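You operate a simulated robot arm through the tools that you are given. There is no shell and no other tool.

Carry out the task below with a simulated two-armed robot. There is one attempt and no reset: what you move stays moved.

## Task
Shut the steam, cool the basin into the green with tap water, then lift out the basket.
Fine: open the tap half way, tap off first; the basket stands on the drip plate with its beads. Set down upright: wire basket.

It is judged by the outcome, as a careful person would: the job done as asked, and still so three seconds after it is handed in. It fails if anything else is knocked over, pushed out of place, dropped, spilled or broken.

## Robot
Two 7-joint arms with two-finger parallel grippers on one trunk that stands fixed in place. Base frame: the origin is at the foot of the trunk, x ahead of it, y to its left, z up. Lengths are in m, angles in rad, forces in N, time in s.
The left shoulder is at [0.05, 0.177, 1.179], the right one opposite. With the tool pointing down near the work surface each hand reaches from about 0.1 to 0.68 m from the base axis, measured 20 degrees to its own side. Payload 3.43 kg a hand.
The TCP of each hand is the grasp point between the finger pads, 0.034 m short of the fingertips. In the tool frame z runs along the fingers and y along their closing line. Largest opening 0.128 m; finger width 0.024, thickness 0.012; the body of the gripper, 0.048 by 0.13 m, starts 0.096 m behind the TCP.
Orientation is that of the tool frame in the base frame, as a unit quaternion [x, y, z, w]. With the fingers straight down and closing along the base's y, the tool's x points along the base's -x, its y along +y and its z along -z.

## Interface
- The arms move only by the tool arm_command. It takes "left_motion", "right_motion" or both (then of equal length, played together; a hand with none holds still); each is a list that holds one entry, the list of rows, each a list of 7 numbers: the turn, a rotation vector about the base's x, y, z in rad, then the shift along the base's x, y, z in m, then the finger opening in m, from 0 to 0.128. In form: [[[wx, wy, wz, dx, dy, dz, gripper], ...]]. A call has 1 to 20 rows; each row is the pose to reach, as a shift and turn from the pose commanded when the call began. Each row takes 0.2 s and may step no farther than 0.05 m and 0.15 rad from the row before; otherwise, or with a gripper value out of range, the whole call is refused. A pose out of reach is approached as far as the arm can. The call stops where the force on the tool passes 50 N (or 10 N more than at its start, if that is more) or the arm is blocked; 0.2 s more then pass. The fingers move at their own pace (about 0.108 m/s each) and stop on an object; they squeeze with about 29 N. The grip force told is the motor's: it shows also when the fingers shut on nothing. Time passes only in rows, and 0.2 s behind the last, so rows that repeat a pose let the fingers close. It gives the time, the measured TCP pose, the force on the tool (base axes), the opening and the grip force at its end, in the units of the frame above (readings bear some noise), with the torque about the TCP (base axes, N m) and any sound that the robot's microphone picked up, and new pictures: "views" is both (left out), scene, wrist or none (wrist: the cameras of the hands that moved).
- Cameras (640 x 400 px; columns grow to the right, rows downward): "scene" is now at [0.1418, -0.0495, 1.3567]; the picture's right is [-0.54, -0.84, 0.00], its down [-0.45, 0.29, -0.85] and it looks along [0.71, -0.46, -0.53] (base axes); focal length 241 px, centre (320, 200). "left" rides on the left gripper at [0.076, 0.011, -0.16] in its tool frame; the picture's right is [-0.15, 0.99, 0.00], its down [-0.88, -0.13, -0.46] and it looks along [-0.45, -0.07, 0.89] (tool axes); focal length 234 px, centre (320, 200). "right" rides on the right gripper at [0.076, -0.011, -0.16] in its tool frame; the picture's right is [0.15, 0.99, 0.00], its down [-0.88, 0.13, -0.46] and it looks along [-0.45, 0.07, 0.89] (tool axes); focal length 234 px, centre (320, 200). There is no depth. A picture from a camera that has moved, and an enlarged one, comes with that camera's place and axes in the base frame and with its lens. The place of the scene camera against the robot may be out by one fixed shift of up to 0.012 m in any direction.
- slide_trunk(by): slides the trunk up (or, below 0, down) by that many m; the arms and the scene camera ride with it, the base frame stays. It gives what a move gives, with no picture.
- pan_tilt(pan, tilt): turns the head with the scene camera to pan (to the left, within 1.396 rad either way) and tilt (down, from -0.506 to 1.204), counted from straight ahead of the robot. It gives what a move gives, and a new picture of the scene camera.
- enlarge(camera, box): a new picture of the part [left, top, right, bottom] of that camera's present view, enlarged. The clock stands still meanwhile.
- sign_off(): hands the job in; it is judged then, once.

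Nothing tells you positions but the pictures and the camera data. Unless the task says otherwise, let go and move clear before handing in.

The tools are called after "Request:" as a command line: name --argument value ..., lists and objects as JSON in quotes. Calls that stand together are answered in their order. arm_command: Moves the arms, as the interface text tells. Its arguments: {"type":"object","properties":{"left_motion":{"type":"array"},"right_motion":{"type":"array"},"views":{"type":"string","enum":["both","scene","wrist","none"]}},"required":[]} The other tools are called the same way: slide_trunk (by) slides the trunk up or down; pan_tilt (pan, tilt) turns the head that bears the scene camera; enlarge (camera, box) takes an enlarged picture of a part of a camera's view; sign_off () hands the job in.

At the start:

```text
time: 0.0
left_ee_pos: [0.3721, -0.0232, 1.1722]
left_orientation: [-0.002, 1.0, -0.001, 0.0]
left_ft_force: [-0.1, -0.4, -0.1]
left_wrist_torque: [-0.01, 0.02, 0.03]
left_grip_width: 0.1281
left_grip_force: 0.0
right_ee_pos: [0.3472, -0.5008, 1.2119]
right_orientation: [0.0, 1.0, 0.0, 0.0]
right_ft_force: [0.1, -0.1, -0.1]
right_wrist_torque: [0.0, -0.01, -0.01]
right_grip_width: 0.1279
right_grip_force: 0.0
trunk travel left (down, up): [-0.35, 0.051]
head pan, tilt: [-0.571, 0.564]
```

scene: 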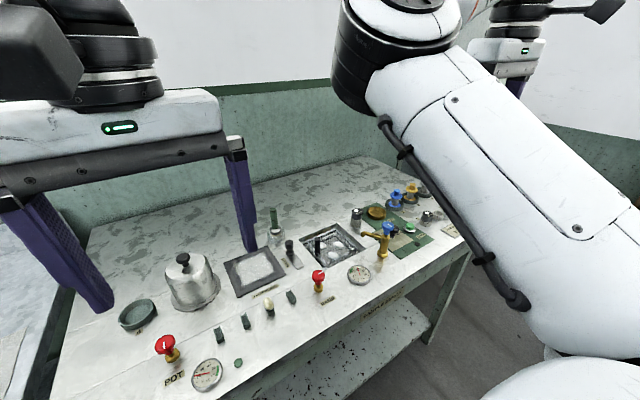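
right: 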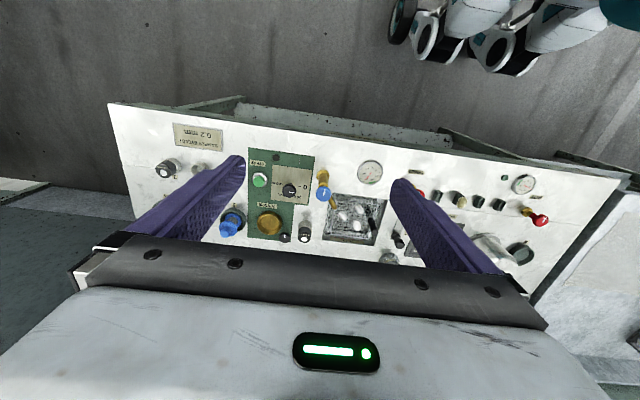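
left: 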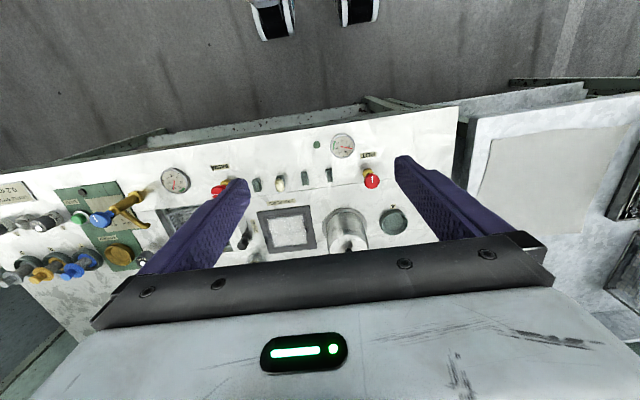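

I see a bench with two red valves, two gauges, a sunken basin, a brass tap with a blue handle and other controls. I'll look closer before moving anything.

Request:
enlarge --camera "scene" --box '[280, 170, 480, 295]'

Request:
enlarge --camera "scene" --box '[100, 220, 340, 400]'

Request:
enlarge --camera "right" --box '[140, 100, 400, 260]'

Request:
enlarge --camera "left" --box '[150, 120, 430, 270]'

```text
3.20 times, centred on (380, 232) of scene
camera zoom: at [0.1418, -0.0495, 1.3567], right [-0.54, -0.84, 0.0], down [-0.45, 0.29, -0.85], along [0.71, -0.46, -0.53], focal length 772 px, centre (128, 96)
```

zoom: 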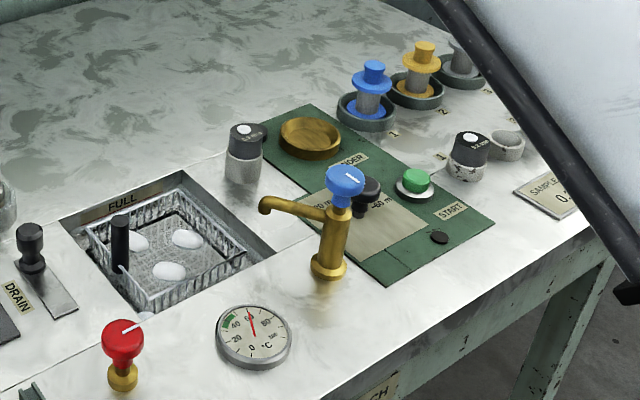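

```text
2.22 times, centred on (220, 310) of scene
camera zoom: at [0.1418, -0.0495, 1.3567], right [-0.54, -0.84, 0.0], down [-0.45, 0.29, -0.85], along [0.71, -0.46, -0.53], focal length 536 px, centre (542, -44)
```

zoom: 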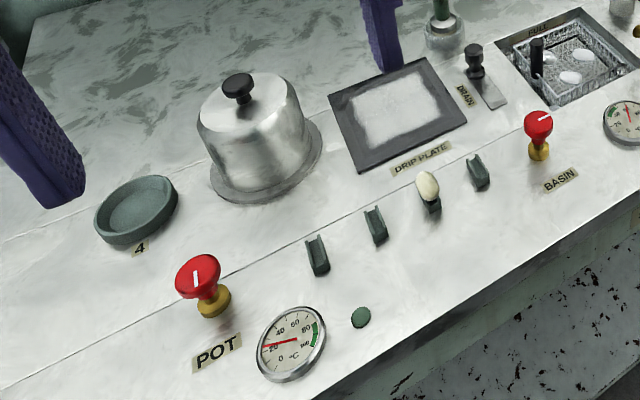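

```text
2.46 times, centred on (270, 180) of right
camera zoom: at [0.2724, -0.5129, 1.3709], right [-0.15, 0.99, 0.0], down [0.88, 0.13, 0.46], along [0.45, 0.07, -0.89], focal length 576 px, centre (443, 249)
```

zoom: 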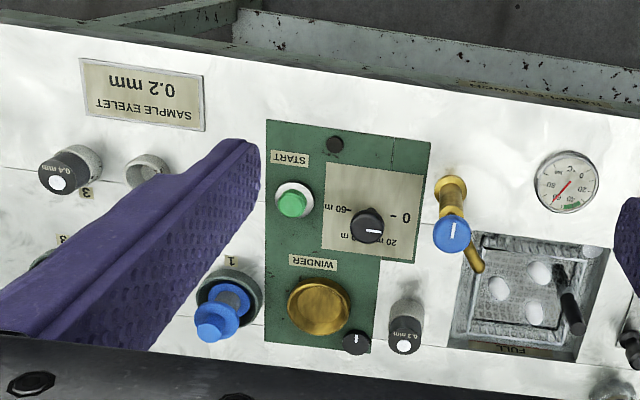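

```text
2.29 times, centred on (290, 195) of left
camera zoom: at [0.2967, -0.014, 1.3315], right [0.15, 0.99, 0.0], down [0.88, -0.13, 0.46], along [0.45, -0.07, -0.89], focal length 535 px, centre (389, 211)
```

zoom: 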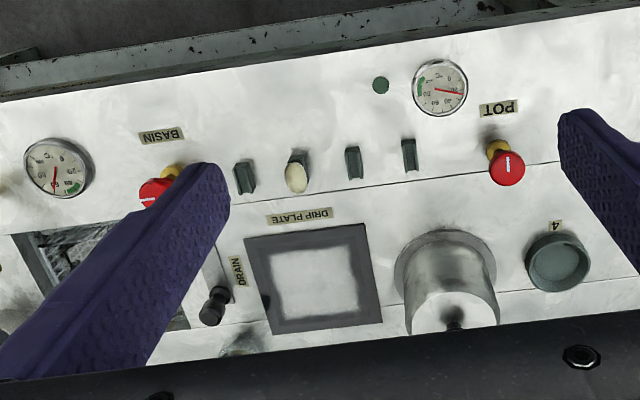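

The bench top is near z≈0.85. The tap knob is at about (0.47, -0.48, 0.95), the basin gauge near (0.44, -0.37) and the basin steam valve near (0.50, -0.28). The left hand goes aside and the right hand comes over the valve for a closer look.

Request:
arm_command --left_motion '[[[0, 0, 0, 0, 0.035, 0, 0.128], [0, 0, 0, 0, 0.07, 0, 0.128], [0, 0, 0, 0, 0.105, 0, 0.128], [0, 0, 0, 0, 0.14, 0, 0.128], [0, 0, 0, 0, 0.175, 0, 0.128], [0, 0, 0, 0, 0.21, 0, 0.128]]]' --right_motion '[[[0, 0, 0, 0.015, 0.035, -0.01, 0.128], [0, 0, 0, 0.03, 0.07, -0.02, 0.128], [0, 0, 0, 0.045, 0.105, -0.03, 0.128], [0, 0, 0, 0.06, 0.14, -0.04, 0.128], [0, 0, 0, 0.07, 0.175, -0.05, 0.128], [0, 0, 0, 0.08, 0.2, -0.06, 0.128]]]'

```text
time: 1.4
left_ee_pos: [0.3726, 0.1847, 1.1705]
left_orientation: [0.0, 1.0, -0.001, -0.002]
left_ft_force: [0.7, 0.5, -0.9]
left_wrist_torque: [-0.04, 0.01, 0.02]
left_grip_width: 0.1279
left_grip_force: 0.0
right_ee_pos: [0.4505, -0.3873, 1.1622]
right_orientation: [0.015, 1.0, 0.005, 0.002]
right_ft_force: [-0.1, 0.3, -0.6]
right_wrist_torque: [-0.02, 0.07, 0.02]
right_grip_width: 0.128
right_grip_force: 0.0
right hand out of reach, approached as far as the arm can: row 4, 5, 6
trunk travel left (down, up): [-0.35, 0.051]
head pan, tilt: [-0.571, 0.564]
camera scene: at [0.1437, -0.0488, 1.3564], right [-0.54, -0.84, 0.0], down [-0.45, 0.29, -0.84], along [0.71, -0.46, -0.54], focal length 241 px, centre (320, 200)
camera right: at [0.3746, -0.3982, 1.3211], right [-0.12, 0.99, 0.01], down [0.88, 0.1, 0.46], along [0.46, 0.06, -0.89], focal length 234 px, centre (320, 200)
camera left: at [0.2985, 0.1965, 1.33], right [0.15, 0.99, 0.0], down [0.88, -0.13, 0.45], along [0.45, -0.07, -0.89], focal length 234 px, centre (320, 200)
```

scene: 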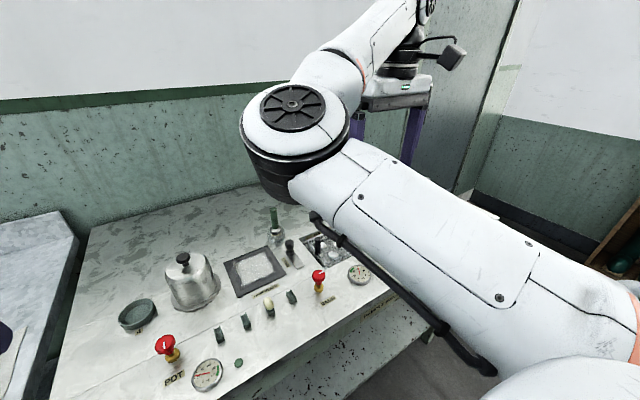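
right: 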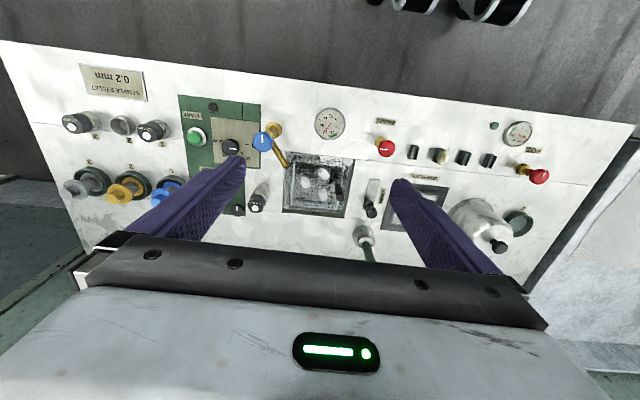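
left: 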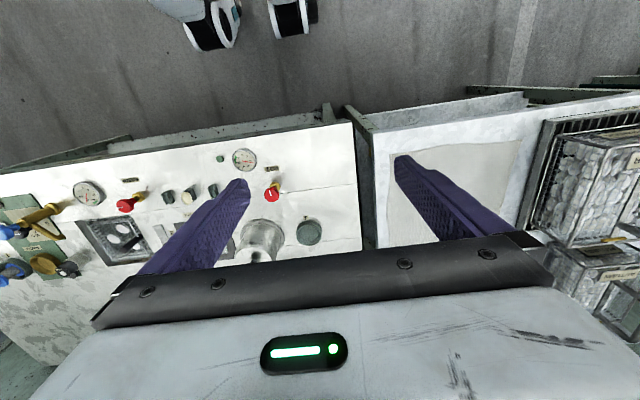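

The right hand stopped short of its target but has a clear view of the panel. I'll enlarge it to read the valve marks and gauges.

Request:
enlarge --camera "right" --box '[240, 95, 440, 220]'

Request:
enlarge --camera "right" --box '[400, 110, 560, 210]'

Request:
enlarge --camera "left" --box '[0, 140, 220, 280]'

Request:
enlarge --camera "scene" --box '[210, 200, 390, 312]'

```text
3.20 times, centred on (340, 158) of right
camera zoom: at [0.3746, -0.3982, 1.3211], right [-0.12, 0.99, 0.01], down [0.88, 0.1, 0.46], along [0.46, 0.06, -0.89], focal length 749 px, centre (256, 336)
```

zoom: 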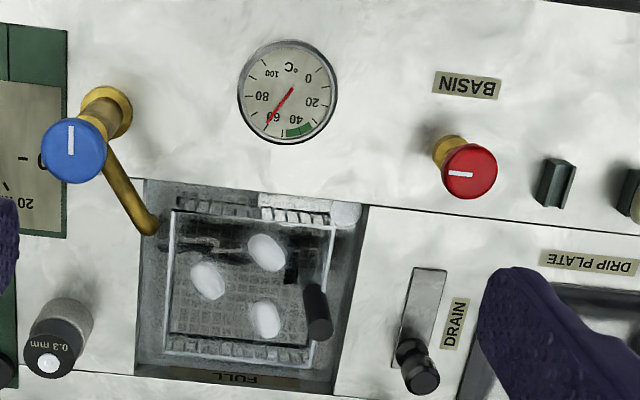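

```text
4.00 times, centred on (480, 160) of right
camera zoom: at [0.3746, -0.3982, 1.3211], right [-0.12, 0.99, 0.01], down [0.88, 0.1, 0.46], along [0.46, 0.06, -0.89], focal length 937 px, centre (-320, 360)
```

zoom: 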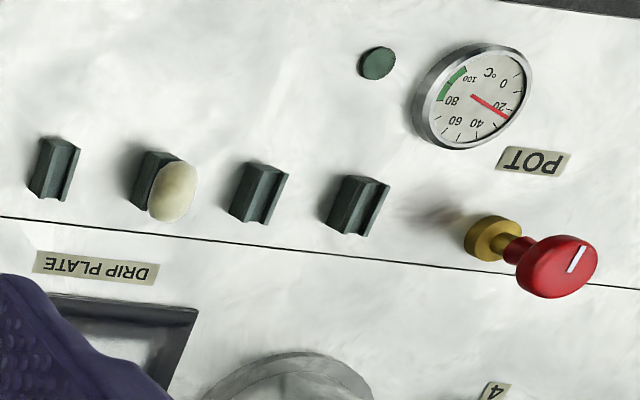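

```text
2.86 times, centred on (110, 210) of left
camera zoom: at [0.2985, 0.1965, 1.33], right [0.15, 0.99, 0.0], down [0.88, -0.13, 0.45], along [0.45, -0.07, -0.89], focal length 669 px, centre (920, 171)
```

zoom: 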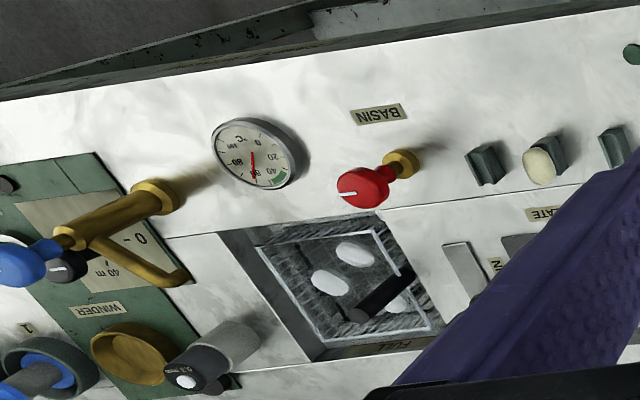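

```text
3.56 times, centred on (300, 256) of scene
camera zoom: at [0.1437, -0.0488, 1.3564], right [-0.54, -0.84, 0.0], down [-0.45, 0.29, -0.84], along [0.71, -0.46, -0.54], focal length 858 px, centre (391, 1)
```

zoom: 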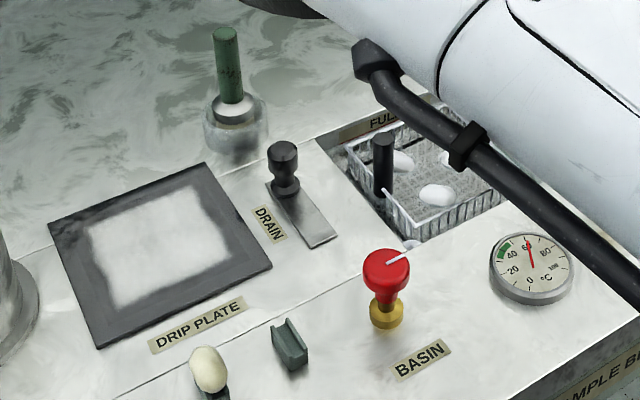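

The basin gauge reads about 60 with green at roughly 30–45. The basin steam mark points right (-y), while the shut valves' marks point towards the robot, so closing should be about 90° clockwise. I put the valve knob at (0.476, -0.260, 0.888). First I'll lower the right hand to see whether the reach recovers.

Request:
arm_command --right_motion '[[[0, 0, 0, 0, 0, -0.04, 0.07], [0, 0, 0, 0, 0, -0.08, 0.07], [0, 0, 0, 0, 0, -0.1, 0.07], [0, 0, 0, 0, 0, -0.1, 0.07]]]'

```text
time: 2.4
left_ee_pos: [0.3724, 0.1853, 1.1714]
left_orientation: [-0.001, 1.0, -0.001, -0.001]
left_ft_force: [0.0, -0.2, 0.5]
left_wrist_torque: [-0.01, -0.01, 0.01]
left_grip_width: 0.1279
left_grip_force: 0.1
right_ee_pos: [0.453, -0.3892, 1.0651]
right_orientation: [0.01, 1.0, 0.0, 0.002]
right_ft_force: [0.2, -0.2, 0.4]
right_wrist_torque: [-0.01, -0.03, 0.05]
right_grip_width: 0.0701
right_grip_force: 0.1
right hand out of reach, approached as far as the arm can: row 1, 2, 3, 4
trunk travel left (down, up): [-0.35, 0.051]
head pan, tilt: [-0.571, 0.564]
camera scene: at [0.1417, -0.0495, 1.3567], right [-0.54, -0.84, 0.0], down [-0.45, 0.29, -0.85], along [0.71, -0.46, -0.53], focal length 241 px, centre (320, 200)
camera right: at [0.3777, -0.3999, 1.2238], right [-0.12, 0.99, 0.0], down [0.88, 0.11, 0.46], along [0.46, 0.06, -0.89], focal length 234 px, centre (320, 200)
```

scene: 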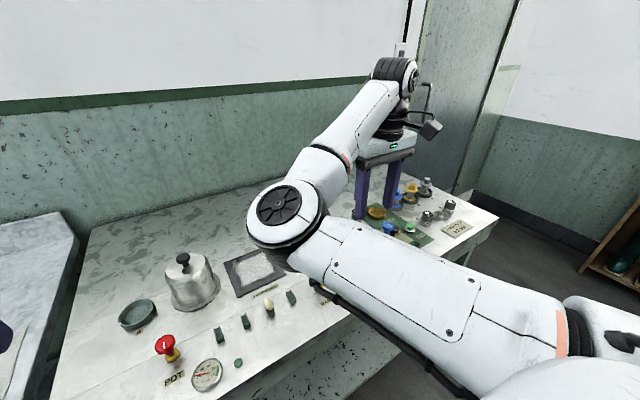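
right: 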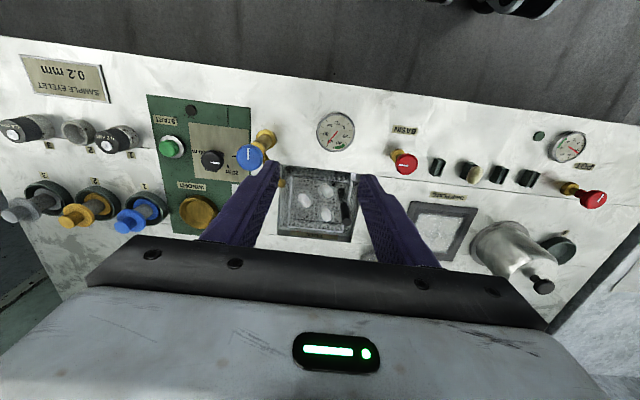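

The right elbow is folded inwards and a joint limit seems to hold the hand at y≈-0.39. I'll test whether turning the wrist frees it.

Request:
arm_command --right_motion '[[[0, 0, -0.14, 0, 0, 0, 0.07], [0, 0, -0.28, 0, 0, 0, 0.07], [0, 0, -0.42, 0, 0, 0, 0.07], [0, 0, -0.42, 0, 0, 0, 0.07]]]' --views "none"

```text
time: 3.4
left_ee_pos: [0.3716, 0.1853, 1.1711]
left_orientation: [-0.001, 1.0, -0.001, 0.0]
left_ft_force: [-0.5, 0.0, 0.0]
left_wrist_torque: [0.01, 0.05, 0.01]
left_grip_width: 0.1279
left_grip_force: 0.0
right_ee_pos: [0.4535, -0.3905, 1.0643]
right_orientation: [0.22, 0.976, -0.002, 0.001]
right_ft_force: [0.2, 0.0, 0.6]
right_wrist_torque: [0.02, 0.03, -0.05]
right_grip_width: 0.07
right_grip_force: 0.1
trunk travel left (down, up): [-0.35, 0.051]
head pan, tilt: [-0.571, 0.564]
```

Request:
arm_command --right_motion '[[[0, 0, 0, 0, 0.04, 0, 0.07], [0, 0, 0, 0.01, 0.08, 0, 0.07], [0, 0, 0, 0.02, 0.12, 0, 0.07], [0, 0, 0, 0.02, 0.12, 0, 0.07]]]' --views "scene"

```text
time: 4.4
left_ee_pos: [0.371, 0.185, 1.1712]
left_orientation: [-0.001, 1.0, 0.001, 0.001]
left_ft_force: [0.1, -0.1, -0.1]
left_wrist_torque: [0.01, -0.01, -0.04]
left_grip_width: 0.1279
left_grip_force: 0.0
right_ee_pos: [0.5059, -0.3617, 1.0652]
right_orientation: [0.22, 0.976, -0.005, 0.0]
right_ft_force: [-0.5, 0.0, 1.0]
right_wrist_torque: [0.0, 0.0, 0.03]
right_grip_width: 0.0698
right_grip_force: 0.0
right hand out of reach, approached as far as the arm can: row 1, 2, 3, 4
trunk travel left (down, up): [-0.35, 0.051]
head pan, tilt: [-0.571, 0.564]
camera scene: at [0.1408, -0.05, 1.3569], right [-0.54, -0.84, 0.0], down [-0.45, 0.29, -0.85], along [0.71, -0.46, -0.53], focal length 241 px, centre (320, 200)
```

scene: 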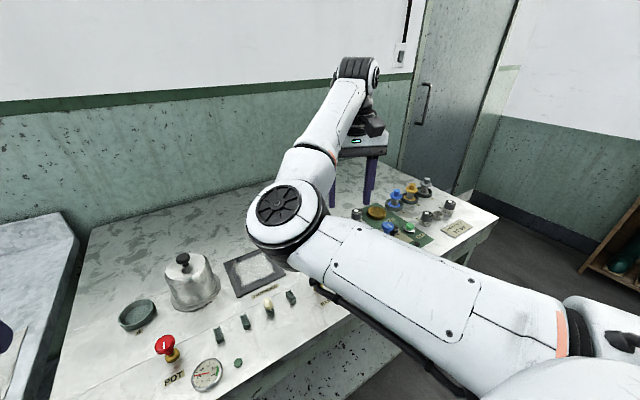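

The hand only swings around the elbow, so a shoulder limit is holding the upper arm. I'll turn the head to look at both arms' postures.

Request:
pan_tilt --pan -1.2 --tilt 0.5

Request:
pan_tilt --pan 0.9 --tilt 0.3

Request:
pan_tilt --pan -0.2 --tilt 0.6

```text
time: 5.4
left_ee_pos: [0.3712, 0.1851, 1.1719]
left_orientation: [0.0, 1.0, 0.0, 0.001]
left_ft_force: [0.6, -0.6, 0.0]
left_wrist_torque: [-0.01, 0.0, 0.02]
left_grip_width: 0.128
left_grip_force: 0.1
right_ee_pos: [0.5072, -0.3598, 1.0678]
right_orientation: [0.218, 0.976, -0.002, 0.002]
right_ft_force: [-0.2, 0.1, -0.2]
right_wrist_torque: [0.03, 0.0, 0.01]
right_grip_width: 0.0703
right_grip_force: 0.1
trunk travel left (down, up): [-0.35, 0.051]
head pan, tilt: [-1.201, 0.499]
camera scene: at [0.0996, -0.086, 1.3625], right [-0.93, -0.36, 0.0], down [-0.17, 0.45, -0.88], along [0.32, -0.82, -0.48], focal length 241 px, centre (320, 200)
```

scene: 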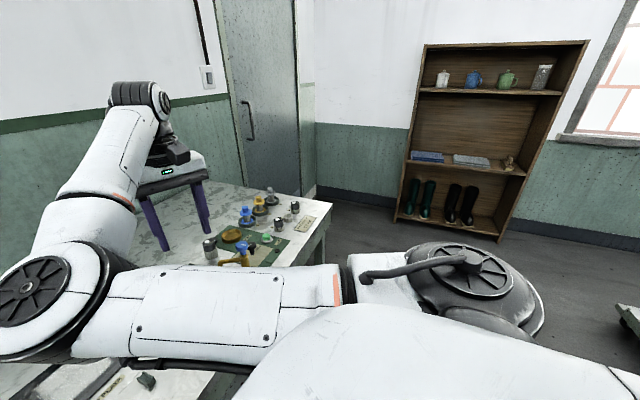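

```text
time: 7.4
left_ee_pos: [0.3717, 0.1847, 1.1713]
left_orientation: [0.0, 1.0, -0.001, 0.0]
left_ft_force: [0.4, -0.1, -0.6]
left_wrist_torque: [0.02, 0.04, -0.03]
left_grip_width: 0.128
left_grip_force: 0.0
right_ee_pos: [0.5062, -0.3613, 1.0676]
right_orientation: [0.219, 0.976, -0.002, 0.002]
right_ft_force: [-0.3, -0.1, -0.3]
right_wrist_torque: [0.01, -0.01, 0.0]
right_grip_width: 0.07
right_grip_force: 0.1
trunk travel left (down, up): [-0.35, 0.051]
head pan, tilt: [0.901, 0.3]
camera scene: at [0.1247, 0.0719, 1.3809], right [0.78, -0.62, 0.0], down [-0.18, -0.23, -0.96], along [0.59, 0.75, -0.3], focal length 241 px, centre (320, 200)
```

scene: 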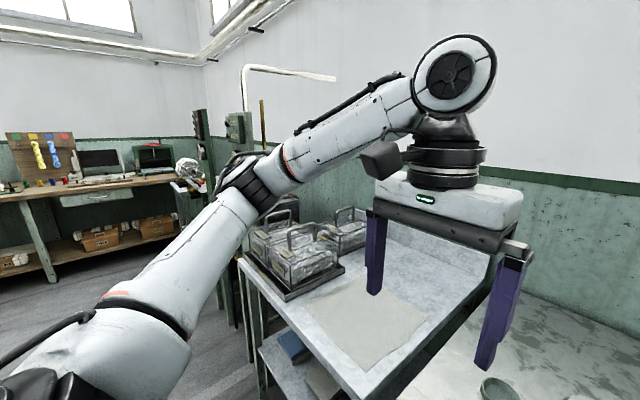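

```text
time: 8.8
left_ee_pos: [0.3723, 0.1853, 1.1716]
left_orientation: [0.0, 1.0, -0.002, 0.0]
left_ft_force: [-0.6, 0.7, -0.3]
left_wrist_torque: [-0.01, 0.01, -0.01]
left_grip_width: 0.1278
left_grip_force: 0.0
right_ee_pos: [0.5071, -0.361, 1.0671]
right_orientation: [0.219, 0.976, -0.003, 0.002]
right_ft_force: [0.3, 0.2, -0.2]
right_wrist_torque: [0.02, -0.01, 0.0]
right_grip_width: 0.0703
right_grip_force: 0.0
trunk travel left (down, up): [-0.35, 0.051]
head pan, tilt: [-0.201, 0.6]
camera scene: at [0.1532, -0.0188, 1.3534], right [-0.2, -0.98, 0.0], down [-0.55, 0.11, -0.83], along [0.81, -0.16, -0.56], focal length 241 px, centre (320, 200)
```

scene: 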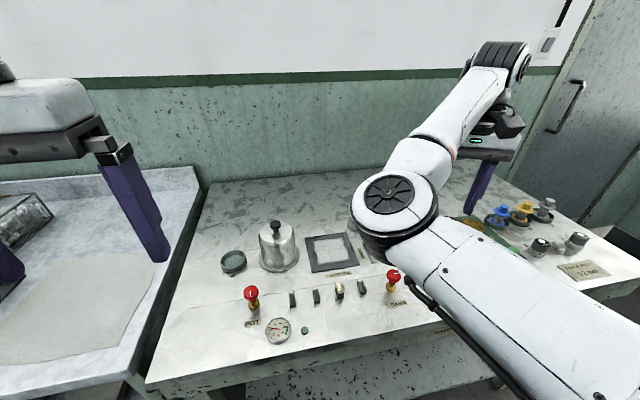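

The right elbow sits inside at about (0.35, -0.13, 1.17), so the upper arm can't swing further left. I'll turn the right wrist a long way counter-clockwise up in free air, which should swivel the elbow downwards or outwards.

Request:
arm_command --right_motion '[[[0, 0, 0.14, 0, 0, 0, 0.07], [0, 0, 0.28, 0, 0, 0, 0.07], [0, 0, 0.42, 0, 0, 0, 0.07], [0, 0, 0.56, 0, 0, 0, 0.07], [0, 0, 0.7, 0, 0, 0, 0.07], [0, 0, 0.84, 0, 0, 0, 0.07], [0, 0, 0.98, 0, 0, 0, 0.07], [0, 0, 1.12, 0, 0, 0, 0.07], [0, 0, 1.26, 0, 0, 0, 0.07], [0, 0, 1.4, 0, 0, 0, 0.07], [0, 0, 1.54, 0, 0, 0, 0.07], [0, 0, 1.68, 0, 0, 0, 0.07], [0, 0, 1.82, 0, 0, 0, 0.07], [0, 0, 1.96, 0, 0, 0, 0.07], [0, 0, 2.1, 0, 0, 0, 0.07], [0, 0, 2.24, 0, 0, 0, 0.07], [0, 0, 2.38, 0, 0, 0, 0.07], [0, 0, 2.52, 0, 0, 0, 0.07]]]' --views "scene"

```text
time: 12.6
left_ee_pos: [0.3717, 0.1858, 1.1717]
left_orientation: [-0.001, 1.0, -0.001, 0.0]
left_ft_force: [0.5, -0.4, 0.2]
left_wrist_torque: [-0.02, 0.0, 0.03]
left_grip_width: 0.128
left_grip_force: 0.1
right_ee_pos: [0.507, -0.36, 1.0676]
right_orientation: [0.863, -0.505, 0.001, 0.001]
right_ft_force: [-0.6, -0.4, -0.5]
right_wrist_torque: [0.0, 0.01, 0.01]
right_grip_width: 0.07
right_grip_force: 0.1
trunk travel left (down, up): [-0.35, 0.051]
head pan, tilt: [-0.201, 0.6]
camera scene: at [0.1532, -0.0189, 1.3534], right [-0.2, -0.98, 0.0], down [-0.55, 0.11, -0.83], along [0.81, -0.16, -0.56], focal length 241 px, centre (320, 200)
```

scene: 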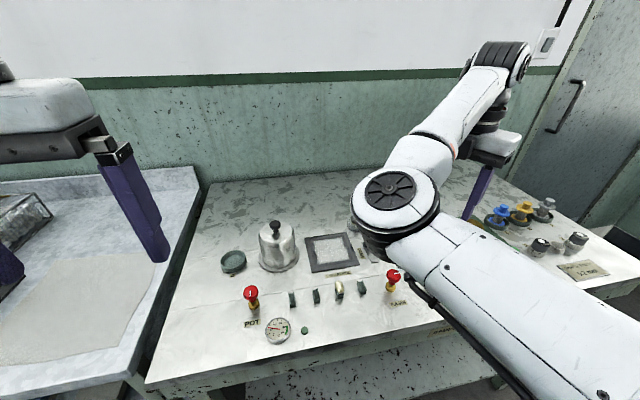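

The wrist turned freely and the elbow stayed put, so the limit is more likely wrist bend at this height. I'll turn back to about +45° and lower the hand over the basin, still above everything.

Request:
arm_command --right_motion '[[[0, 0, -0.14, 0, 0, -0.01, 0.07], [0, 0, -0.28, 0, 0, -0.02, 0.07], [0, 0, -0.42, 0, 0, -0.03, 0.07], [0, 0, -0.56, 0, 0, -0.04, 0.07], [0, 0, -0.7, 0, 0, -0.05, 0.07], [0, 0, -0.84, 0, 0, -0.06, 0.07], [0, 0, -0.98, 0, 0, -0.07, 0.07], [0, 0, -1.12, 0, 0, -0.075, 0.07], [0, 0, -1.26, 0, 0, -0.075, 0.07], [0, 0, -1.3, 0, 0, -0.075, 0.07]]]' --views "none"

Request:
arm_command --right_motion '[[[0, 0, 0, 0, 0.03, 0, 0.07], [0, 0, 0, 0, 0.06, 0, 0.07], [0, 0, 0, 0, 0.1, 0, 0.07], [0, 0, 0, 0, 0.1, 0, 0.07]]]'

```text
time: 14.8
left_ee_pos: [0.373, 0.1848, 1.1724]
left_orientation: [-0.001, 1.0, -0.001, 0.0]
left_ft_force: [0.1, -0.6, -0.6]
left_wrist_torque: [-0.03, 0.01, 0.0]
left_grip_width: 0.1279
left_grip_force: 0.0
right_ee_pos: [0.5083, -0.3651, 0.9958]
right_orientation: [-0.375, 0.927, -0.004, 0.001]
right_ft_force: [-0.7, 0.2, 0.4]
right_wrist_torque: [0.01, -0.01, 0.0]
right_grip_width: 0.0698
right_grip_force: 0.2
trunk travel left (down, up): [-0.35, 0.051]
head pan, tilt: [-0.201, 0.6]
```

```text
time: 15.8
left_ee_pos: [0.3719, 0.1845, 1.1723]
left_orientation: [-0.002, 1.0, -0.001, 0.0]
left_ft_force: [0.3, -1.3, -0.1]
left_wrist_torque: [-0.02, -0.02, -0.02]
left_grip_width: 0.1278
left_grip_force: 0.0
right_ee_pos: [0.5597, -0.3023, 0.9881]
right_orientation: [-0.373, 0.928, -0.005, 0.005]
right_ft_force: [0.1, 0.0, -0.7]
right_wrist_torque: [0.01, 0.0, -0.01]
right_grip_width: 0.0698
right_grip_force: 0.0
right hand out of reach, approached as far as the arm can: row 1, 2, 3, 4
trunk travel left (down, up): [-0.35, 0.051]
head pan, tilt: [-0.201, 0.6]
camera scene: at [0.1531, -0.019, 1.3535], right [-0.2, -0.98, 0.0], down [-0.55, 0.11, -0.83], along [0.81, -0.16, -0.56], focal length 241 px, centre (320, 200)
camera right: at [0.5117, -0.3629, 1.1466], right [-0.79, 0.61, -0.01], down [0.54, 0.71, 0.46], along [0.29, 0.35, -0.89], focal length 234 px, centre (320, 200)
```

scene: 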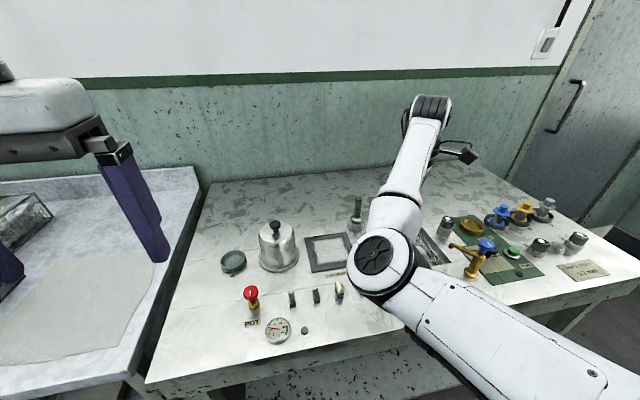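
right: 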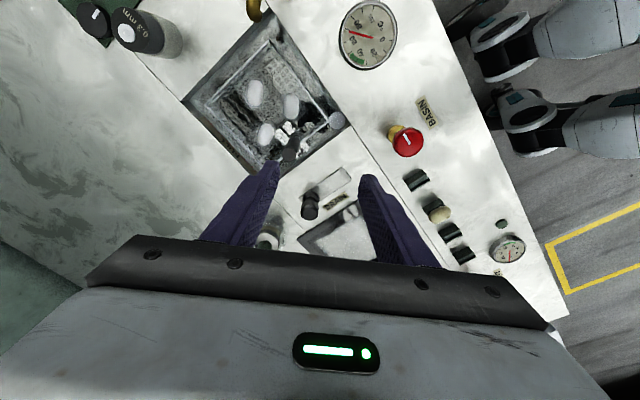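

The arm is bent elbow-low on the left, near a wrist limit. I'll stretch it out straight, well above the bench, with the fingers tilted back so that retracting brings the elbow up instead.

Request:
arm_command --right_motion '[[[0, 0.05, 0, 0.02, -0.01, 0.03, 0.07], [0, 0.1, 0, 0.04, -0.02, 0.06, 0.07], [0, 0.15, 0, 0.07, -0.03, 0.09, 0.07], [0, 0.2, 0, 0.11, -0.04, 0.11, 0.07], [0, 0.25, 0, 0.15, -0.05, 0.12, 0.07], [0, 0.3, 0, 0.18, -0.05, 0.12, 0.07], [0, 0.3, 0, 0.18, -0.05, 0.12, 0.07]]]' --views "scene"

```text
time: 17.4
left_ee_pos: [0.3717, 0.1852, 1.1721]
left_orientation: [-0.001, 1.0, 0.0, 0.001]
left_ft_force: [-1.2, 0.2, 0.9]
left_wrist_torque: [-0.02, -0.02, 0.03]
left_grip_width: 0.1279
left_grip_force: 0.0
right_ee_pos: [0.5779, -0.3278, 1.0718]
right_orientation: [-0.386, 0.912, 0.053, -0.127]
right_ft_force: [0.0, 0.1, 0.1]
right_wrist_torque: [0.02, -0.04, 0.01]
right_grip_width: 0.0701
right_grip_force: 0.0
right hand out of reach, approached as far as the arm can: row 3, 4, 5, 6, 7
trunk travel left (down, up): [-0.35, 0.051]
head pan, tilt: [-0.201, 0.6]
camera scene: at [0.1529, -0.0186, 1.3535], right [-0.2, -0.98, 0.0], down [-0.55, 0.11, -0.83], along [0.81, -0.17, -0.56], focal length 241 px, centre (320, 200)
```

scene: 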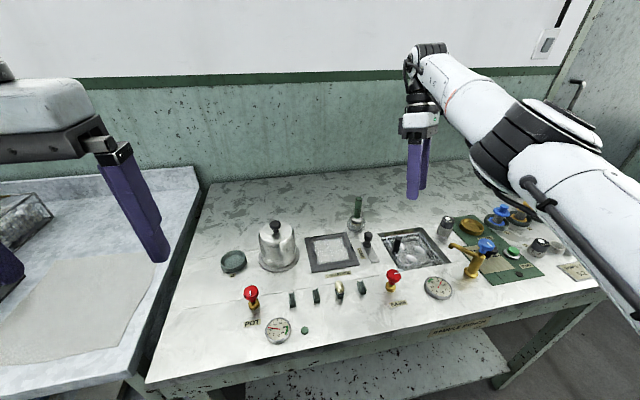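

The elbow flipped to the right, and the view of the bench is now clear. I'll level the tool and move above the basin steam valve.

Request:
arm_command --right_motion '[[[0, -0.09, 0, -0.03, 0.02, -0.01, 0.07], [0, -0.18, 0, -0.06, 0.04, -0.03, 0.07], [0, -0.276, 0, -0.09, 0.06, -0.05, 0.07], [0, -0.276, 0, -0.102, 0.068, -0.06, 0.06], [0, -0.276, 0, -0.102, 0.068, -0.06, 0.06]]]'

Request:
enlarge --camera "scene" --box '[340, 220, 500, 320]'

Request:
enlarge --camera "right" --box '[160, 0, 420, 163]'

```text
time: 18.6
left_ee_pos: [0.3717, 0.1854, 1.1717]
left_orientation: [0.0, 1.0, -0.001, 0.0]
left_ft_force: [0.3, 0.2, -0.1]
left_wrist_torque: [-0.03, 0.0, 0.01]
left_grip_width: 0.1281
left_grip_force: 0.1
right_ee_pos: [0.479, -0.2991, 1.0053]
right_orientation: [-0.356, 0.934, 0.039, -0.001]
right_ft_force: [0.3, -0.4, 0.2]
right_wrist_torque: [-0.02, -0.02, 0.03]
right_grip_width: 0.0598
right_grip_force: 0.1
right hand out of reach, approached as far as the arm can: row 3, 4, 5
trunk travel left (down, up): [-0.35, 0.051]
head pan, tilt: [-0.201, 0.6]
camera scene: at [0.153, -0.0185, 1.3535], right [-0.2, -0.98, 0.0], down [-0.55, 0.11, -0.83], along [0.81, -0.17, -0.56], focal length 241 px, centre (320, 200)
camera right: at [0.4353, -0.3693, 1.1609], right [-0.77, 0.64, 0.07], down [0.59, 0.65, 0.49], along [0.27, 0.41, -0.87], focal length 234 px, centre (320, 200)
```

scene: 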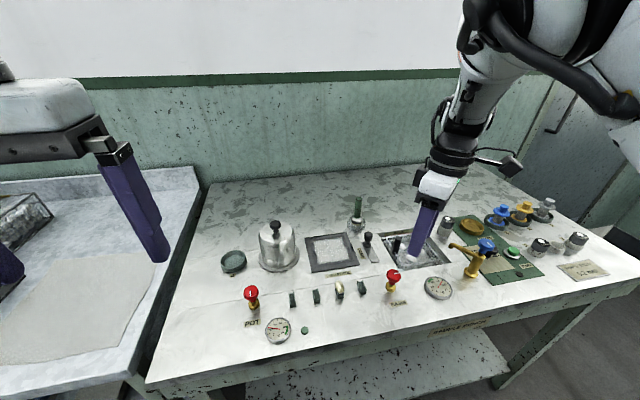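
right: 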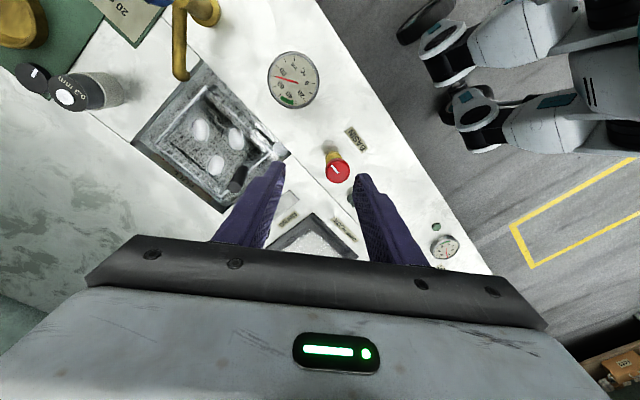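

```text
4.00 times, centred on (420, 270) of scene
camera zoom: at [0.153, -0.0185, 1.3535], right [-0.2, -0.98, 0.0], down [-0.55, 0.11, -0.83], along [0.81, -0.17, -0.56], focal length 966 px, centre (-80, -80)
```

zoom: 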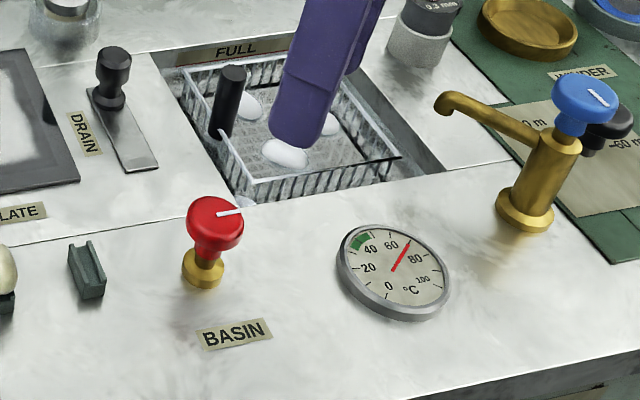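

```text
2.45 times, centred on (290, 82) of right
camera zoom: at [0.4353, -0.3693, 1.1609], right [-0.77, 0.64, 0.07], down [0.59, 0.65, 0.49], along [0.27, 0.41, -0.87], focal length 575 px, centre (394, 491)
```

zoom: 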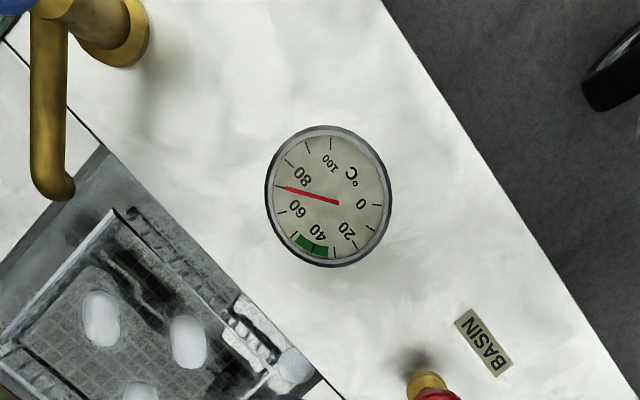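

The basin has risen to about 70 °C with the steam still on. The hand is near the valve, and I'll lower it towards the pose just above the knob.

Request:
arm_command --right_motion '[[[0, 0, 0, 0, 0.01, -0.03, 0.06], [-0.03, 0, 0, -0.002, 0.025, -0.055, 0.06], [-0.07, 0.03, 0, -0.003, 0.039, -0.065, 0.06], [-0.07, 0.03, 0, -0.003, 0.039, -0.07, 0.06]]]'

```text
time: 19.6
left_ee_pos: [0.3717, 0.1847, 1.1719]
left_orientation: [-0.001, 1.0, -0.002, -0.001]
left_ft_force: [0.2, 0.4, -0.4]
left_wrist_torque: [0.01, 0.0, 0.0]
left_grip_width: 0.1279
left_grip_force: 0.0
right_ee_pos: [0.5073, -0.2965, 0.942]
right_orientation: [-0.361, 0.932, 0.0, -0.028]
right_ft_force: [-0.1, 0.0, -0.5]
right_wrist_torque: [0.01, 0.0, 0.0]
right_grip_width: 0.0599
right_grip_force: 0.1
right hand out of reach, approached as far as the arm can: row 1, 2, 3, 4
trunk travel left (down, up): [-0.35, 0.051]
head pan, tilt: [-0.201, 0.6]
camera scene: at [0.1532, -0.0189, 1.3534], right [-0.2, -0.98, 0.0], down [-0.55, 0.11, -0.83], along [0.81, -0.16, -0.56], focal length 241 px, centre (320, 200)
camera right: at [0.4688, -0.3522, 1.1037], right [-0.77, 0.63, 0.03], down [0.59, 0.7, 0.41], along [0.24, 0.33, -0.91], focal length 234 px, centre (320, 200)
```

scene: 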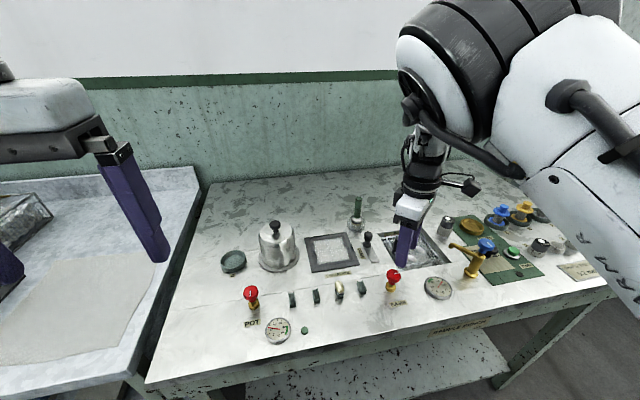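
right: 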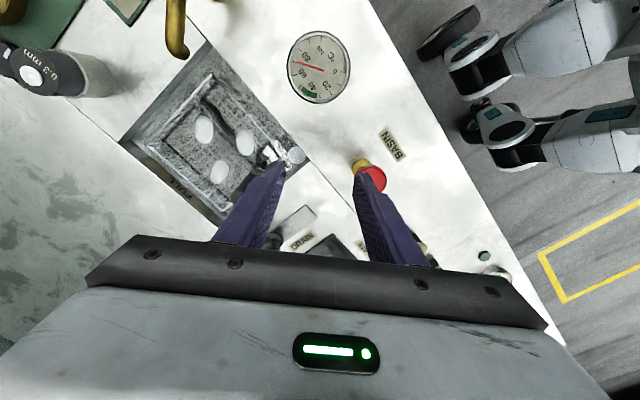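

The elbow is now up but still leans left. I'll check how the arm fares further forward over the drip plate, since the basket needs that, keeping the hand high.

Request:
arm_command --right_motion '[[[0, 0, 0, 0.02, 0.02, 0.04, 0.06], [0, 0, 0, 0.04, 0.06, 0.07, 0.06], [0, 0, 0, 0.07, 0.1, 0.08, 0.06], [0, 0, 0, 0.09, 0.14, 0.08, 0.06], [0, 0, 0, 0.1, 0.18, 0.08, 0.06], [0, 0, 0, 0.1, 0.18, 0.08, 0.06]]]' --views "scene"

```text
refused: row 2 steps farther than a row can; nothing moved
```

Request:
arm_command --right_motion '[[[0, 0, 0, 0.02, 0.01, 0.04, 0.06], [0, 0, 0, 0.04, 0.04, 0.07, 0.06], [0, 0, 0, 0.06, 0.08, 0.08, 0.06], [0, 0, 0, 0.08, 0.12, 0.08, 0.06], [0, 0, 0, 0.1, 0.16, 0.08, 0.06], [0, 0, 0, 0.1, 0.18, 0.08, 0.06]]]' --views "scene"

```text
time: 20.9
left_ee_pos: [0.3724, 0.1856, 1.1708]
left_orientation: [-0.001, 1.0, 0.0, -0.001]
left_ft_force: [-0.4, -0.2, -0.4]
left_wrist_torque: [0.01, 0.0, 0.02]
left_grip_width: 0.128
left_grip_force: 0.1
right_ee_pos: [0.6171, -0.1176, 1.0298]
right_orientation: [-0.371, 0.928, -0.014, -0.034]
right_ft_force: [-0.1, 0.4, 0.9]
right_wrist_torque: [-0.02, 0.0, 0.02]
right_grip_width: 0.0601
right_grip_force: 0.1
right hand out of reach, approached as far as the arm can: row 3, 4
trunk travel left (down, up): [-0.35, 0.051]
head pan, tilt: [-0.201, 0.6]
camera scene: at [0.1533, -0.0188, 1.3534], right [-0.2, -0.98, 0.0], down [-0.55, 0.11, -0.82], along [0.81, -0.16, -0.57], focal length 241 px, centre (320, 200)
```

scene: 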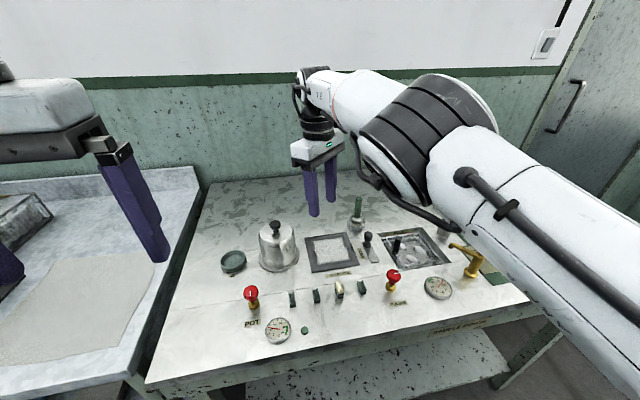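

That reached, and the elbow is now on the right. I'll come back to the valve from this side.

Request:
arm_command --right_motion '[[[0, 0, 0, -0.035, -0.01, 0, 0.06], [0, 0, 0, -0.07, -0.03, 0, 0.06], [0, 0, 0, -0.1, -0.06, -0.01, 0.06], [0, 0, 0, -0.12, -0.09, -0.02, 0.06], [0, 0, 0, -0.135, -0.12, -0.04, 0.06], [0, 0, 0, -0.141, -0.142, -0.06, 0.06], [0, 0, 0, -0.141, -0.142, -0.08, 0.06]]]'

```text
time: 22.6
left_ee_pos: [0.3719, 0.1838, 1.1704]
left_orientation: [-0.002, 1.0, 0.0, 0.0]
left_ft_force: [0.1, 0.8, 0.1]
left_wrist_torque: [0.01, 0.01, 0.01]
left_grip_width: 0.1281
left_grip_force: 0.0
right_ee_pos: [0.4925, -0.3021, 0.9364]
right_orientation: [-0.361, 0.932, 0.002, -0.034]
right_ft_force: [0.1, -0.6, -0.4]
right_wrist_torque: [0.03, 0.01, -0.02]
right_grip_width: 0.0601
right_grip_force: 0.0
right hand out of reach, approached as far as the arm can: row 1, 2, 3, 4, 5, 6, 7
trunk travel left (down, up): [-0.35, 0.051]
head pan, tilt: [-0.201, 0.6]
camera scene: at [0.1534, -0.0188, 1.3535], right [-0.2, -0.98, 0.0], down [-0.55, 0.11, -0.82], along [0.81, -0.16, -0.57], focal length 241 px, centre (320, 200)
camera right: at [0.4565, -0.3588, 1.099], right [-0.77, 0.63, 0.04], down [0.59, 0.7, 0.4], along [0.23, 0.33, -0.91], focal length 234 px, centre (320, 200)
```

scene: 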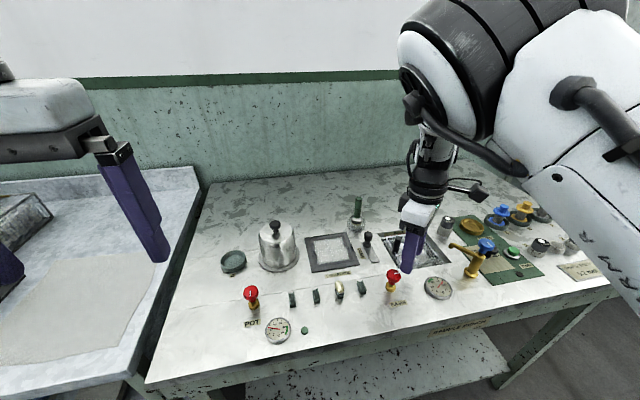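
right: 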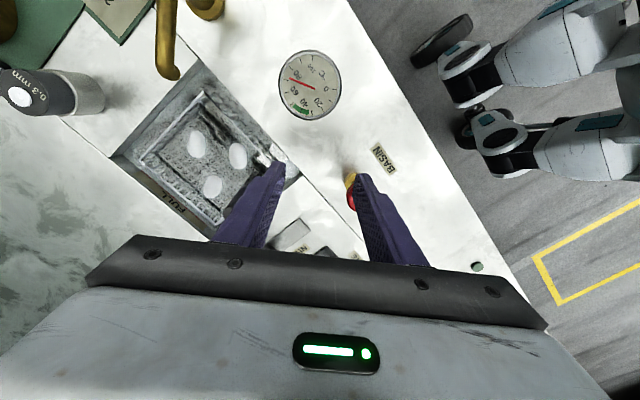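

I can get as far as the knob only if the wrist stays where it is, so I'll tilt the fingers about 12° inward and bring the tips over the knob at yaw 0.

Request:
arm_command --right_motion '[[[0.0145, 0.018, -0.105, -0.002, 0.006, 0.004, 0.06], [0.029, 0.036, -0.21, -0.005, 0.012, 0.004, 0.06], [0.0435, 0.054, -0.315, -0.007, 0.018, 0.004, 0.06], [0.058, 0.072, -0.42, -0.009, 0.024, 0.004, 0.06], [0.0725, 0.09, -0.525, -0.012, 0.03, 0.004, 0.06], [0.087, 0.108, -0.63, -0.014, 0.036, 0.004, 0.06], [0.1015, 0.1262, -0.734, -0.0165, 0.042, 0.004, 0.06], [0.1015, 0.1262, -0.734, -0.0165, 0.042, 0.004, 0.06]]]'

Request:
enlarge --camera "scene" --box '[340, 220, 500, 320]'

```text
time: 24.4
left_ee_pos: [0.3713, 0.1845, 1.171]
left_orientation: [-0.001, 1.0, -0.002, 0.001]
left_ft_force: [-0.8, 1.0, 0.2]
left_wrist_torque: [0.01, 0.01, -0.01]
left_grip_width: 0.1279
left_grip_force: 0.1
right_ee_pos: [0.4817, -0.2602, 0.9482]
right_orientation: [-0.005, 0.993, 0.086, -0.076]
right_ft_force: [-0.1, 0.9, 0.4]
right_wrist_torque: [-0.01, -0.02, 0.02]
right_grip_width: 0.0597
right_grip_force: 0.0
trunk travel left (down, up): [-0.35, 0.051]
head pan, tilt: [-0.201, 0.6]
camera scene: at [0.1532, -0.0189, 1.3534], right [-0.2, -0.98, 0.0], down [-0.55, 0.11, -0.83], along [0.81, -0.16, -0.56], focal length 241 px, centre (320, 200)
camera right: at [0.4312, -0.3004, 1.1117], right [-0.14, 0.97, 0.19], down [0.94, 0.07, 0.33], along [0.31, 0.23, -0.92], focal length 234 px, centre (320, 200)
```

scene: 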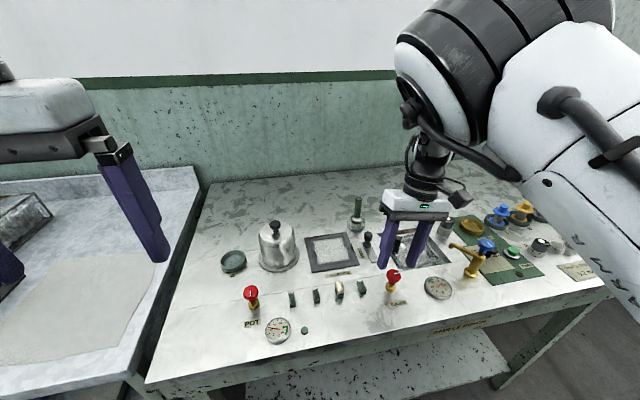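
right: 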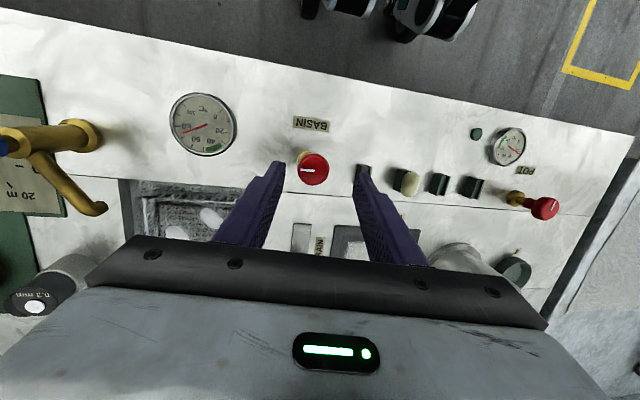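

```text
4.00 times, centred on (420, 270) of scene
camera zoom: at [0.1532, -0.0189, 1.3534], right [-0.2, -0.98, 0.0], down [-0.55, 0.11, -0.83], along [0.81, -0.16, -0.56], focal length 966 px, centre (-80, -80)
```

zoom: 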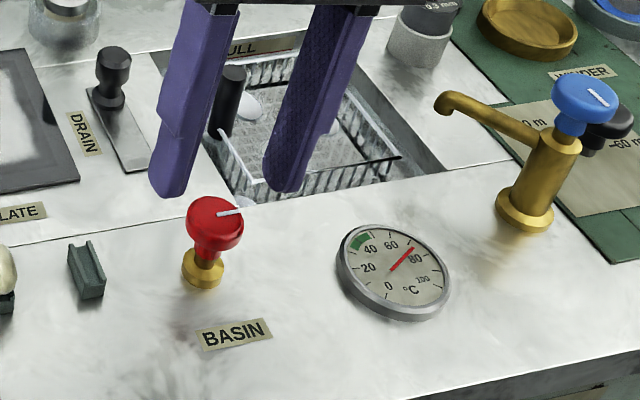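

The hand now reaches the knob, with both fingertips straddling it. Next I'll lower about 5 cm and grip.

Request:
arm_command --right_motion '[[[0, 0, 0, 0, -0.001, -0.016, 0.06], [0, 0, 0, 0, -0.001, -0.032, 0.06], [0, 0, 0, 0, -0.001, -0.048, 0.06], [0, 0, 0, 0, -0.001, -0.048, 0.06]]]'

Request:
enlarge --camera "scene" --box '[340, 220, 500, 320]'

```text
time: 25.4
left_ee_pos: [0.3715, 0.1858, 1.1712]
left_orientation: [0.0, 1.0, -0.001, 0.0]
left_ft_force: [0.4, 0.2, 0.2]
left_wrist_torque: [0.01, 0.02, -0.01]
left_grip_width: 0.1279
left_grip_force: 0.1
right_ee_pos: [0.4818, -0.2583, 0.9]
right_orientation: [-0.012, 0.994, 0.079, -0.076]
right_ft_force: [-0.2, -1.2, 0.0]
right_wrist_torque: [0.05, -0.01, -0.02]
right_grip_width: 0.0601
right_grip_force: 0.1
trunk travel left (down, up): [-0.35, 0.051]
head pan, tilt: [-0.201, 0.6]
camera scene: at [0.1531, -0.0189, 1.3535], right [-0.2, -0.98, 0.0], down [-0.55, 0.11, -0.83], along [0.81, -0.16, -0.56], focal length 241 px, centre (320, 200)
camera right: at [0.4321, -0.2974, 1.0645], right [-0.16, 0.97, 0.18], down [0.94, 0.09, 0.33], along [0.31, 0.22, -0.93], focal length 234 px, centre (320, 200)
```

scene: 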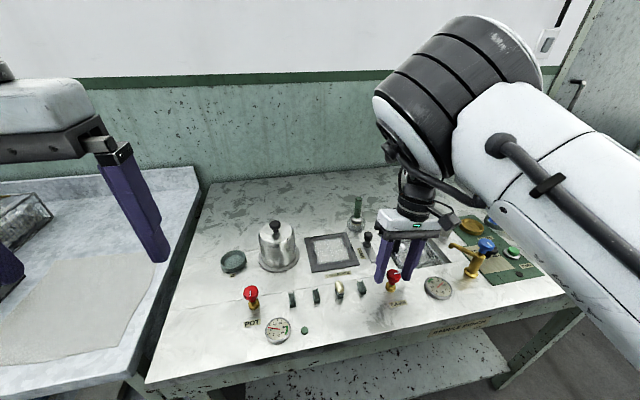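
right: 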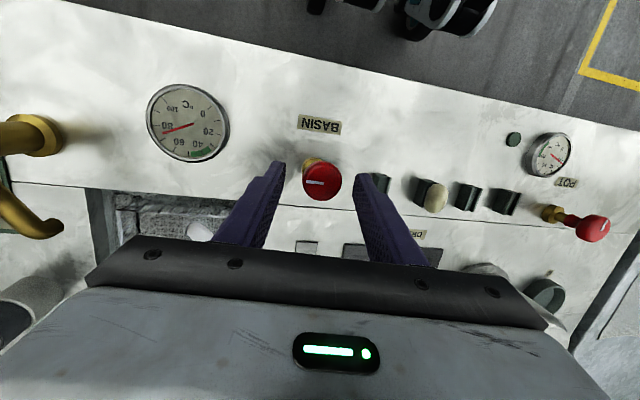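

```text
4.00 times, centred on (420, 270) of scene
camera zoom: at [0.1531, -0.0189, 1.3535], right [-0.2, -0.98, 0.0], down [-0.55, 0.11, -0.83], along [0.81, -0.16, -0.56], focal length 966 px, centre (-80, -80)
```

zoom: 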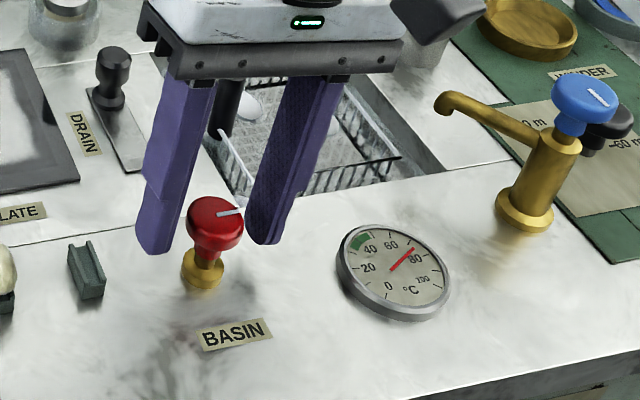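

The fingers straddle the knob well and the gauge reads about 77. I'll close on it now.

Request:
arm_command --right_motion '[[[0, 0, 0, -0.002, -0.001, -0.002, 0.04], [0, 0, 0, -0.002, -0.001, -0.002, 0.02], [0, 0, 0, -0.002, -0.001, -0.002, 0.02]]]' --views "wrist"

```text
time: 26.1
left_ee_pos: [0.3717, 0.1863, 1.1719]
left_orientation: [-0.001, 1.0, -0.002, 0.0]
left_ft_force: [0.0, -0.3, -0.1]
left_wrist_torque: [0.02, 0.01, 0.02]
left_grip_width: 0.1279
left_grip_force: 0.1
right_ee_pos: [0.4788, -0.2572, 0.8973]
right_orientation: [-0.012, 0.994, 0.078, -0.077]
right_ft_force: [7.2, 13.2, 15.3]
right_wrist_torque: [0.98, -0.07, -0.06]
right_grip_width: 0.0313
right_grip_force: 44.9
trunk travel left (down, up): [-0.35, 0.051]
head pan, tilt: [-0.201, 0.6]
camera right: at [0.4298, -0.2964, 1.0621], right [-0.16, 0.97, 0.18], down [0.94, 0.09, 0.33], along [0.31, 0.22, -0.93], focal length 234 px, centre (320, 200)
```

right: 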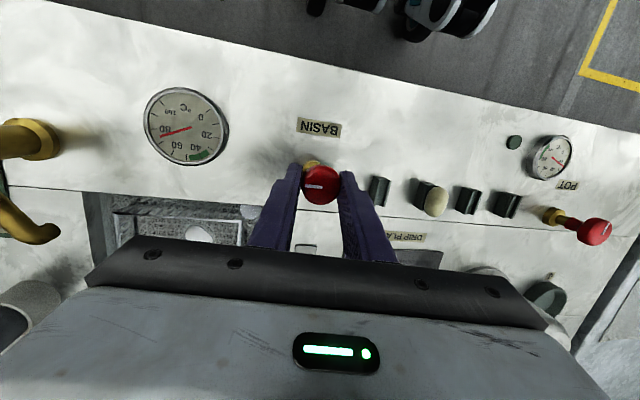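

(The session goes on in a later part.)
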